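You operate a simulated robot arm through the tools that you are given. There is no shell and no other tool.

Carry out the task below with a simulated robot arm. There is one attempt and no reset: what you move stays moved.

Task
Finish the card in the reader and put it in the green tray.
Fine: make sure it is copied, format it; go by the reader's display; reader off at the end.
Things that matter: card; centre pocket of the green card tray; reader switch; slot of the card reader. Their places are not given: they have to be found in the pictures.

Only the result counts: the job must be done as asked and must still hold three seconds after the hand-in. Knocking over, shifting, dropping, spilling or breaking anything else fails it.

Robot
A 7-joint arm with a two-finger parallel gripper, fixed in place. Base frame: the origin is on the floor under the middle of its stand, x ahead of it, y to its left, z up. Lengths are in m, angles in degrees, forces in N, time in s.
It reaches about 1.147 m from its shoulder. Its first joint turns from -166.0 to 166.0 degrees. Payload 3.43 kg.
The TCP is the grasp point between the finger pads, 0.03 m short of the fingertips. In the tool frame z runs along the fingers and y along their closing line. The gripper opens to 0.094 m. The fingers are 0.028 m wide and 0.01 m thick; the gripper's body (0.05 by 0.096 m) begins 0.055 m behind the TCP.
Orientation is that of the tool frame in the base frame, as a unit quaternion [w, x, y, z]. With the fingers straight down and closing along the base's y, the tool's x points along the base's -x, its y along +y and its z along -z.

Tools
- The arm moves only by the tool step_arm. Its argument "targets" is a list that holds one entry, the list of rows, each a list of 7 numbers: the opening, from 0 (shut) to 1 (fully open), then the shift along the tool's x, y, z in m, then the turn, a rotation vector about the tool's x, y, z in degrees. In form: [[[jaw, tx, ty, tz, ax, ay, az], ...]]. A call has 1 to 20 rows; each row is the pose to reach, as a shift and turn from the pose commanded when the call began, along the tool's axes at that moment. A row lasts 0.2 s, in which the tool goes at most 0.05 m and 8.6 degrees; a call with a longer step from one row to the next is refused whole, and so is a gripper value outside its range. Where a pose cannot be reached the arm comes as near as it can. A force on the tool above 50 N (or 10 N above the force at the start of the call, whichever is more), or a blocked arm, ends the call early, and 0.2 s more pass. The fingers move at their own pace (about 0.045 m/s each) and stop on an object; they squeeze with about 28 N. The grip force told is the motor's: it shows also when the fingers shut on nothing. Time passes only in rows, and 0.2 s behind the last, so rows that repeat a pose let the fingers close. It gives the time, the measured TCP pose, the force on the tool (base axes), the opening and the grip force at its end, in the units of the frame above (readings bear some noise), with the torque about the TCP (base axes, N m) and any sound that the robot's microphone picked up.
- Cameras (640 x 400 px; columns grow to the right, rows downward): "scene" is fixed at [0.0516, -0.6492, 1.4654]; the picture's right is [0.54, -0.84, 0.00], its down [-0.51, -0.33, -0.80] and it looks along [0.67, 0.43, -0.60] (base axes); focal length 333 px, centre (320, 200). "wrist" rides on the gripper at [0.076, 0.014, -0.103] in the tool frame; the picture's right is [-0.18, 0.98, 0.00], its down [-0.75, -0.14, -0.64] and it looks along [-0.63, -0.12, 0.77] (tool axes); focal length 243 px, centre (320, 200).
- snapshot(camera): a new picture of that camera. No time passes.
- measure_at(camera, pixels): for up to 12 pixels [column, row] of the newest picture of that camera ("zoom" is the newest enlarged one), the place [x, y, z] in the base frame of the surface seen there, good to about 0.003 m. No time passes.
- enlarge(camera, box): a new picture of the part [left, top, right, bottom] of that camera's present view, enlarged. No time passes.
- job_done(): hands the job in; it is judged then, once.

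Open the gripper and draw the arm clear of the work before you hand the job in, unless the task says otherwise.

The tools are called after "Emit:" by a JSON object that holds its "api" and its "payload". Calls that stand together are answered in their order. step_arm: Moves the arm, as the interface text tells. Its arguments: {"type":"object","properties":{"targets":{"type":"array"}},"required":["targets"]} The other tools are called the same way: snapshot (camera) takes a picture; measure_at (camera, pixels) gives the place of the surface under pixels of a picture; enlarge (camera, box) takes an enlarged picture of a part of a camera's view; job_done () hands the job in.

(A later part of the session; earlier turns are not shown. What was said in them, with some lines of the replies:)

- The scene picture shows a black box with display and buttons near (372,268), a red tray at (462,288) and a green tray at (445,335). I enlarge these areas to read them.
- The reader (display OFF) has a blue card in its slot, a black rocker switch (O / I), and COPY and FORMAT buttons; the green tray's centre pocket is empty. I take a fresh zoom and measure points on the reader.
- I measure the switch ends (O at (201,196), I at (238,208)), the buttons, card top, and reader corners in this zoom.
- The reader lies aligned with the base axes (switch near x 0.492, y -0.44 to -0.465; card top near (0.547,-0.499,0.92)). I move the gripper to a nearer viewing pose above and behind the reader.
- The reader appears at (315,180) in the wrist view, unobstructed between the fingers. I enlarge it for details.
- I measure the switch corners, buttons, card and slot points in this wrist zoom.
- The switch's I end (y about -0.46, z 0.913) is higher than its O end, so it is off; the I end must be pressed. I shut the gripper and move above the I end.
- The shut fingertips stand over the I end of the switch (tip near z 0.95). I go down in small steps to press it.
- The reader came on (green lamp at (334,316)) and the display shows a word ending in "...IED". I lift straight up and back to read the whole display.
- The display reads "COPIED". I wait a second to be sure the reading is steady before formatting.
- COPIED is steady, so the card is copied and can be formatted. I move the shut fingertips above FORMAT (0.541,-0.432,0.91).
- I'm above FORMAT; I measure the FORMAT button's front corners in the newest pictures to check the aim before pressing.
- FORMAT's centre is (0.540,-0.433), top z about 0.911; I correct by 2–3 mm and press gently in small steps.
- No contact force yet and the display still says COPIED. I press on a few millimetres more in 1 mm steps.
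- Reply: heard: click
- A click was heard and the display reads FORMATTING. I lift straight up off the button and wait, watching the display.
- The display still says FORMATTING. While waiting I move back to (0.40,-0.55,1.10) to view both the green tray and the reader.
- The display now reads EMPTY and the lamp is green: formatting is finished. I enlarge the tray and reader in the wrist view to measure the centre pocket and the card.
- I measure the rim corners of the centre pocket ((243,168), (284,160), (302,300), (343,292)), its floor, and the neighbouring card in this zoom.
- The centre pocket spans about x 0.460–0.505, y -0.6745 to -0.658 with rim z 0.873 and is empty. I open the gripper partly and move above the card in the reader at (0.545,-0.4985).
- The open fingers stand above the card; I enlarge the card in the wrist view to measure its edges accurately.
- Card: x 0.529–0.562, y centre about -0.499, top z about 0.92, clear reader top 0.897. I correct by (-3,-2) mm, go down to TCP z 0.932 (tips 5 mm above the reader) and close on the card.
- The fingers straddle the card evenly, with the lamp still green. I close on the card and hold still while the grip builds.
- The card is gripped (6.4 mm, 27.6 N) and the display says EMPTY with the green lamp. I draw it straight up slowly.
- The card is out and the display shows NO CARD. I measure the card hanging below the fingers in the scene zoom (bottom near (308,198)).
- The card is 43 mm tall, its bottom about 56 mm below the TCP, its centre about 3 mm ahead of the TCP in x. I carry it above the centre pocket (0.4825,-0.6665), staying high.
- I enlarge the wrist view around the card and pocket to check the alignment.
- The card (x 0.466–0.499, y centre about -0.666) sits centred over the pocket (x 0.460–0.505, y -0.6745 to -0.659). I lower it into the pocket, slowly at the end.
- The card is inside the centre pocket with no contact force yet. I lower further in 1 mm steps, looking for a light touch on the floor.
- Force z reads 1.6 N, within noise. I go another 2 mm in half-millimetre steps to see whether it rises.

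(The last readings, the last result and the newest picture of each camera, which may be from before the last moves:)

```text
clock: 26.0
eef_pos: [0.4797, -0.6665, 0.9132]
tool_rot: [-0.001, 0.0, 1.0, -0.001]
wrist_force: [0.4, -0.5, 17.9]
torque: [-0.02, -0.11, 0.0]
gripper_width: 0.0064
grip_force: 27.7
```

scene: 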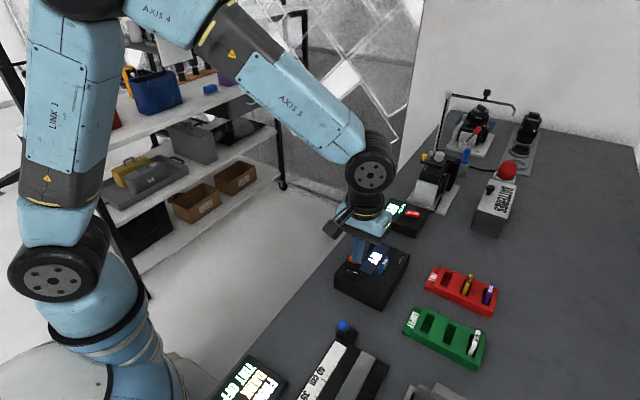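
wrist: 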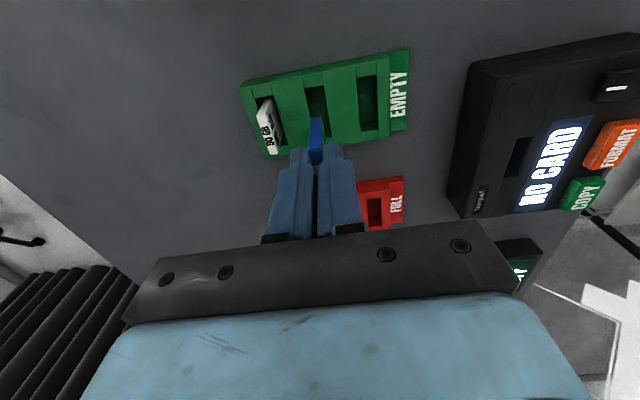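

Force z rose to 17.9 N: the card is on the pocket floor. I back off 2 mm to unload it, then open the fingers a little to let go.

Emit:
{"api": "step_arm", "payload": {"targets": [[[0, 0, 0, -0.001, 0, 0, 0], [0, 0, 0, -0.002, 0, 0, 0], [0.08, 0, 0, -0.002, 0, 0, 0], [0.15, 0, 0, -0.002, 0, 0, 0], [0.22, 0, 0, -0.002, 0, 0, 0], [0.22, 0, 0, -0.002, 0, 0, 0], [0.22, 0, 0, -0.002, 0, 0, 0]]]}}

Emit:
{"api": "enlarge", "payload": {"camera": "wrist", "box": [220, 60, 400, 220]}}

Emit:
{"api": "enlarge", "payload": {"camera": "scene", "box": [390, 270, 500, 380]}}

```text
clock: 27.6
eef_pos: [0.4805, -0.6663, 0.9142]
tool_rot: [0.0, 0.0, 1.0, 0.0]
wrist_force: [1.1, 0.0, -0.1]
torque: [0.01, -0.01, 0.0]
gripper_width: 0.0206
grip_force: 0.0
```

```text
2.50 times, centred on (310, 140) of wrist
```

zoom: 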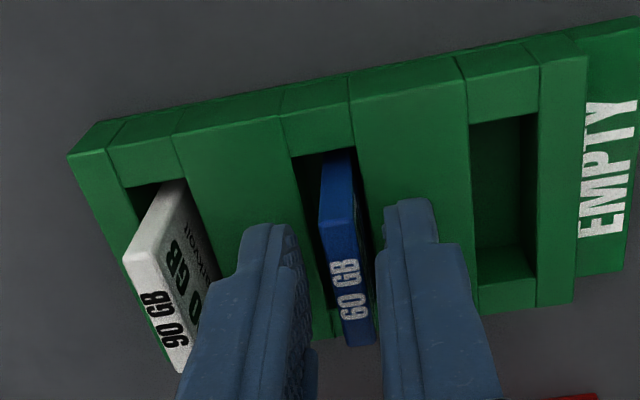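

```text
3.64 times, centred on (445, 325) of scene
```

zoom: 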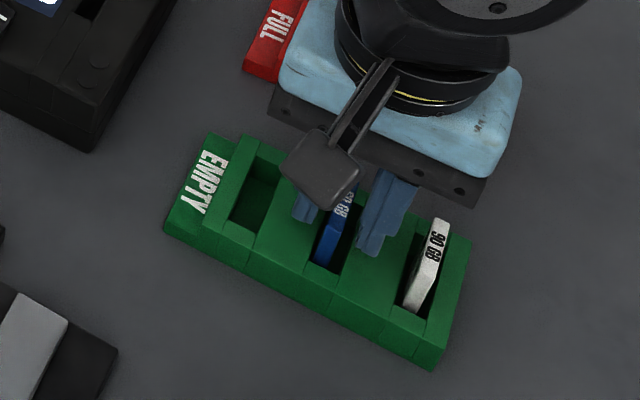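

The card stands in the centre pocket, free of both fingers. I lift straight up and check it.

Emit:
{"api": "step_arm", "payload": {"targets": [[[0.22, 0, 0, -0.01, 0, 0, 0], [0.22, 0, 0, -0.03, 0, 0, 0], [0.22, 0, 0, -0.06, 0, 0, 0], [0.22, 0, 0, -0.1, 0, 0, 0], [0.22, 0, 0, -0.13, 0, 0, 0], [0.22, 0, 0, -0.13, 0, 0, 0]]]}}

Emit:
{"api": "snapshot", "payload": {"camera": "wrist"}}

Emit:
{"api": "enlarge", "payload": {"camera": "scene", "box": [390, 250, 510, 380]}}

```text
clock: 29.0
eef_pos: [0.481, -0.6669, 1.0446]
tool_rot: [0.0, -0.001, 1.0, 0.0]
wrist_force: [0.5, 0.3, -0.2]
torque: [0.04, 0.01, 0.01]
gripper_width: 0.0208
grip_force: 0.0
```

```text
taken
```

wrist: 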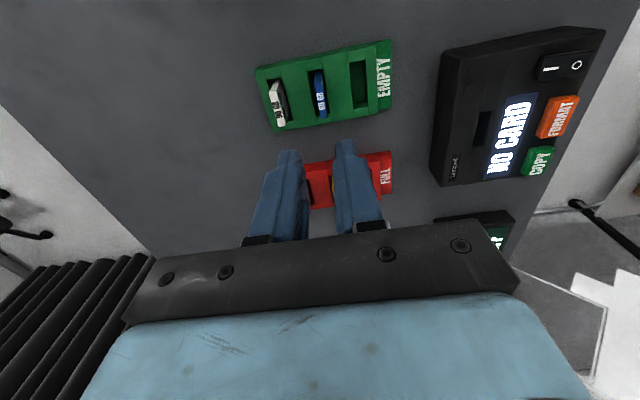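

```text
3.08 times, centred on (450, 315) of scene
```

zoom: 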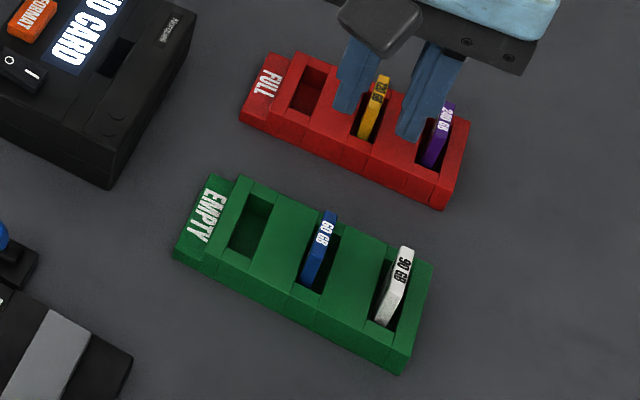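

The blue card stands in the green tray's centre pocket beside the undisturbed white one. Now I shut the gripper and move above the O end of the switch (0.491,-0.434).

Emit:
{"api": "step_arm", "payload": {"targets": [[[0.0, -0.002, 0.045, 0, 0, 0, 0], [0, -0.004, 0.09, 0, 0, 0, 0], [0, -0.006, 0.135, 0, 0, 0, 0], [0, -0.008, 0.18, 0, 0, 0, 0], [0, -0.01, 0.22, 0.01, 0, 0, 0], [0, -0.01, 0.233, 0.03, 0, 0, 0], [0, -0.01, 0.233, 0.055, 0, 0, 0], [0, -0.01, 0.233, 0.065, 0, 0, 0], [0, -0.01, 0.233, 0.065, 0, 0, 0]]]}}

Emit:
{"api": "enlarge", "payload": {"camera": "wrist", "box": [200, 60, 400, 260]}}

Emit:
{"api": "enlarge", "payload": {"camera": "scene", "box": [330, 190, 430, 312]}}

```text
clock: 31.0
eef_pos: [0.491, -0.4333, 0.9801]
tool_rot: [0.0, 0.0, 1.0, 0.0]
wrist_force: [0.5, 0.6, 0.5]
torque: [0.01, 0.01, 0.0]
gripper_width: 0.0
grip_force: 28.2
```

```text
2.00 times, centred on (300, 160) of wrist
```

zoom: 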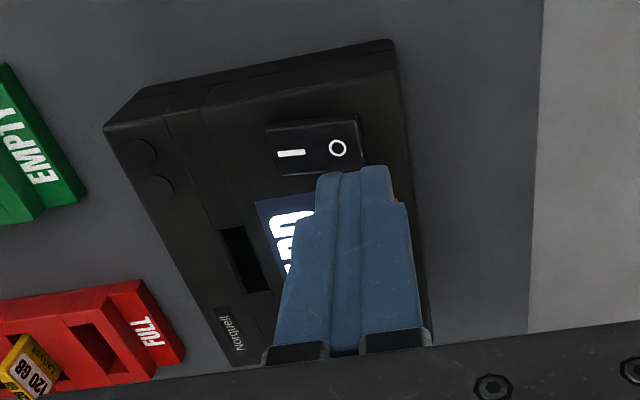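

```text
3.28 times, centred on (380, 251) of scene
```

zoom: 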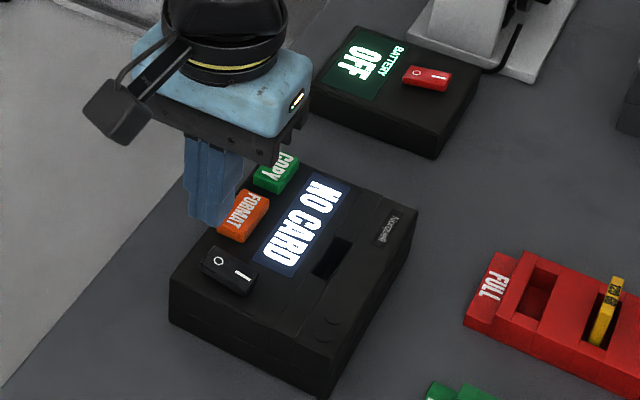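

The fingertips are above the O end, the display shows NO CARD. I press the O end down in small steps as before.

Emit:
{"api": "step_arm", "payload": {"targets": [[[0, 0, 0, 0.015, 0, 0, 0], [0, 0, 0, 0.028, 0, 0, 0], [0, 0, 0, 0.034, 0, 0, 0], [0, 0, 0, 0.037, 0, 0, 0], [0, 0, 0, 0.039, 0, 0, 0], [0, 0, 0, 0.041, 0, 0, 0]]]}}

Emit:
{"api": "enlarge", "payload": {"camera": "scene", "box": [330, 190, 430, 312]}}

Emit:
{"api": "enlarge", "payload": {"camera": "wrist", "box": [200, 60, 400, 260]}}

```text
clock: 32.4
eef_pos: [0.4904, -0.4331, 0.9387]
tool_rot: [0.001, 0.0, 1.0, -0.001]
wrist_force: [0.8, -1.3, 5.7]
torque: [-0.07, -0.06, 0.01]
gripper_width: 0.0
grip_force: 27.9
```

```text
3.28 times, centred on (380, 251) of scene
```

zoom: 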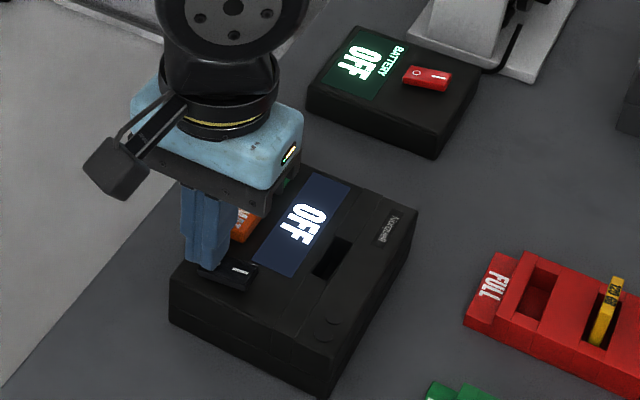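

```text
2.00 times, centred on (300, 160) of wrist
```

zoom: 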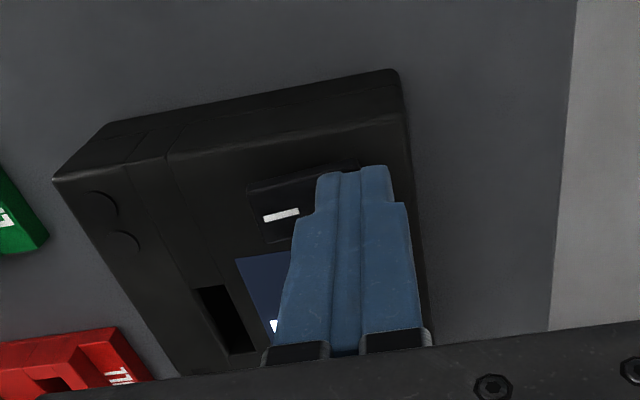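

The display reads OFF. I lift straight up, draw the arm back and open the gripper, then check everything.

Emit:
{"api": "step_arm", "payload": {"targets": [[[0, 0, 0, -0.015, 0, 0, 0], [0, 0, 0, -0.04, 0, 0, 0], [0, 0, 0, -0.08, 0, 0, 0], [0, 0.02, 0.01, -0.12, 0, 0, 0], [0.5, 0.05, 0.03, -0.155, 0, 0, 0], [1, 0.08, 0.05, -0.19, 0, 0, 0], [1, 0.11, 0.07, -0.22, 0, 0, 0], [1, 0.13, 0.08, -0.25, 0, 0, 0], [1, 0.13, 0.08, -0.25, 0, 0, 0], [1, 0.13, 0.08, -0.25, 0, 0, 0], [1, 0.13, 0.08, -0.25, 0, 0, 0], [1, 0.13, 0.08, -0.25, 0, 0, 0]]]}}

Emit:
{"api": "snapshot", "payload": {"camera": "scene"}}

Emit:
{"api": "enlarge", "payload": {"camera": "scene", "box": [330, 190, 430, 312]}}

Emit:
{"api": "enlarge", "payload": {"camera": "scene", "box": [390, 250, 510, 380]}}

```text
refused: row 5 steps farther than a row can; nothing moved
```

```text
taken
```

scene: 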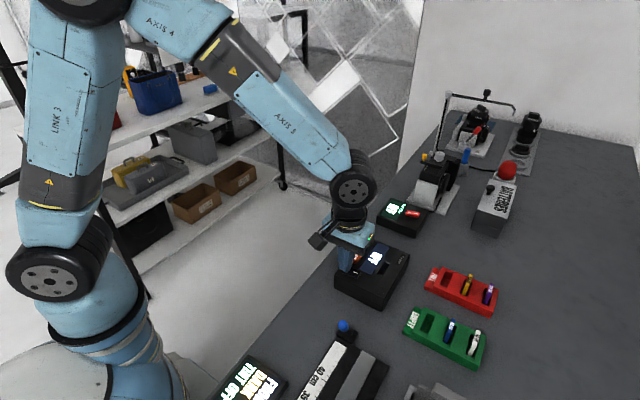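

```text
3.28 times, centred on (380, 251) of scene
```

zoom: 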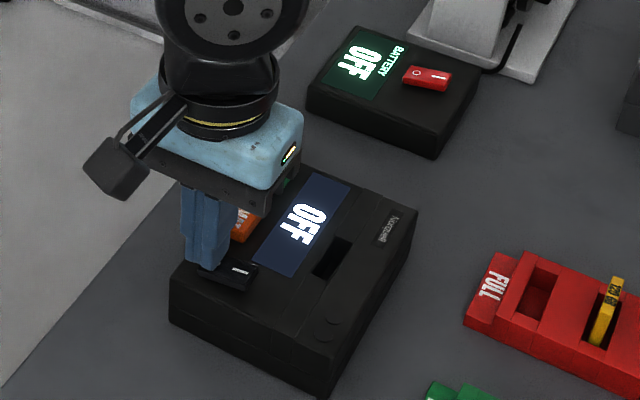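

```text
3.08 times, centred on (450, 315) of scene
```

zoom: 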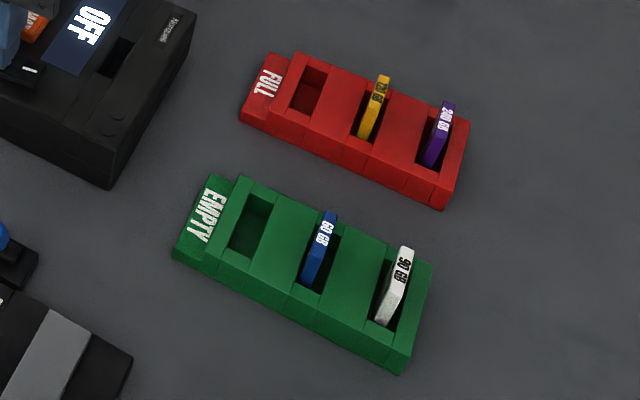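

That call was refused for one step being too long; the picture shows OFF and the card in the centre pocket. I repeat the retreat with shorter steps.

Emit:
{"api": "step_arm", "payload": {"targets": [[[0, 0, 0, -0.015, 0, 0, 0], [0, 0, 0, -0.04, 0, 0, 0], [0, 0, 0, -0.08, 0, 0, 0], [0, 0.01, 0.005, -0.115, 0, 0, 0], [0.5, 0.03, 0.02, -0.145, 0, 0, 0], [1, 0.05, 0.035, -0.175, 0, 0, 0], [1, 0.07, 0.05, -0.205, 0, 0, 0], [1, 0.09, 0.06, -0.235, 0, 0, 0], [1, 0.11, 0.07, -0.25, 0, 0, 0], [1, 0.13, 0.08, -0.25, 0, 0, 0], [1, 0.13, 0.08, -0.25, 0, 0, 0], [1, 0.13, 0.08, -0.25, 0, 0, 0]]]}}

Emit:
{"api": "snapshot", "payload": {"camera": "scene"}}

Emit:
{"api": "enlarge", "payload": {"camera": "scene", "box": [330, 190, 430, 312]}}

Emit:
{"api": "enlarge", "payload": {"camera": "scene", "box": [390, 250, 510, 380]}}

```text
clock: 35.0
eef_pos: [0.3607, -0.3528, 1.1878]
tool_rot: [0.0, 0.001, 1.0, 0.001]
wrist_force: [0.0, -0.7, 0.1]
torque: [0.0, 0.02, 0.0]
gripper_width: 0.0939
grip_force: 0.0
```

```text
taken
```

scene: 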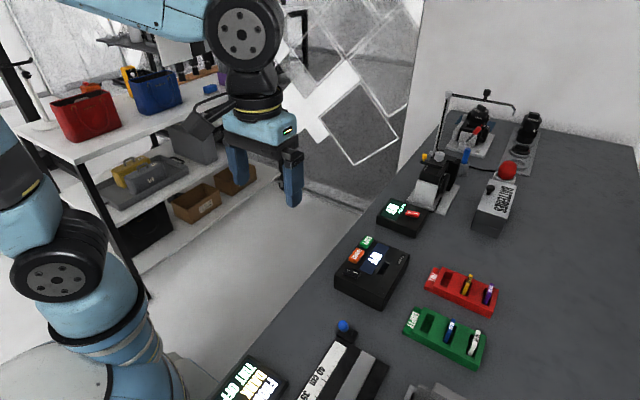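

```text
3.28 times, centred on (380, 251) of scene
```

zoom: 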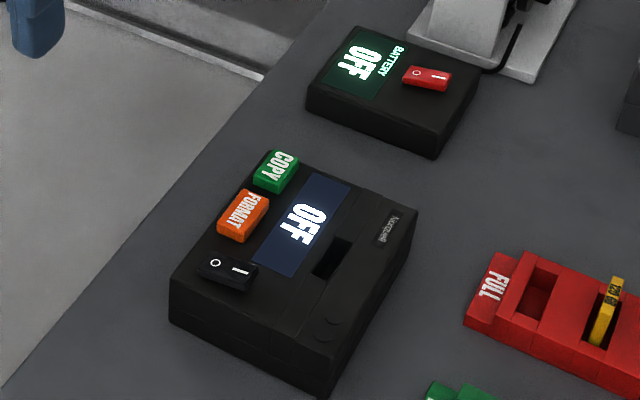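

```text
3.08 times, centred on (450, 315) of scene
```

zoom: 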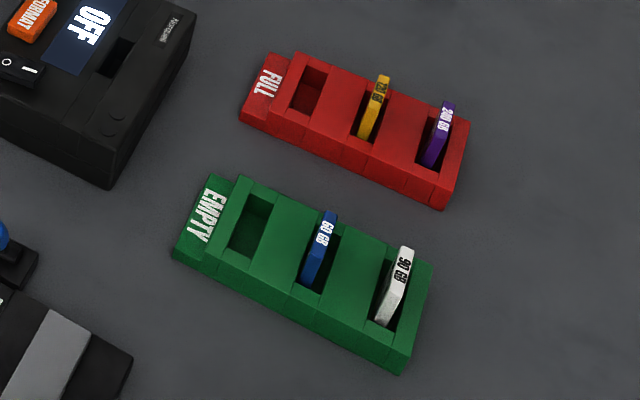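

The reader shows OFF with its switch at O, the blue card stands in the green tray's centre pocket, and nothing else moved. The gripper is open and clear, so I hand the job in.

Emit:
{"api": "job_done", "payload": {}}

```text
The job is handed in.
```

The card is formatted and standing in the centre pocket of the green tray, and the reader is off. I handed the job in; it gave no verdict.

- **Copied:** when I switched the reader on, its display already read COPIED and stayed that way, so I did not press COPY.
- **Formatted:** I pressed FORMAT; the display went to FORMATTING, then EMPTY with the green lamp on.
- **Moved:** I pulled the card only after EMPTY showed, and the display changed to NO CARD. I then set the card down in the pocket and let go.
- **Switched off:** I pressed the switch to O and the display reads OFF.

In the last pictures the cards already in the trays, the trays and the battery box were where they started. The gripper was open and clear of the work when I handed in.
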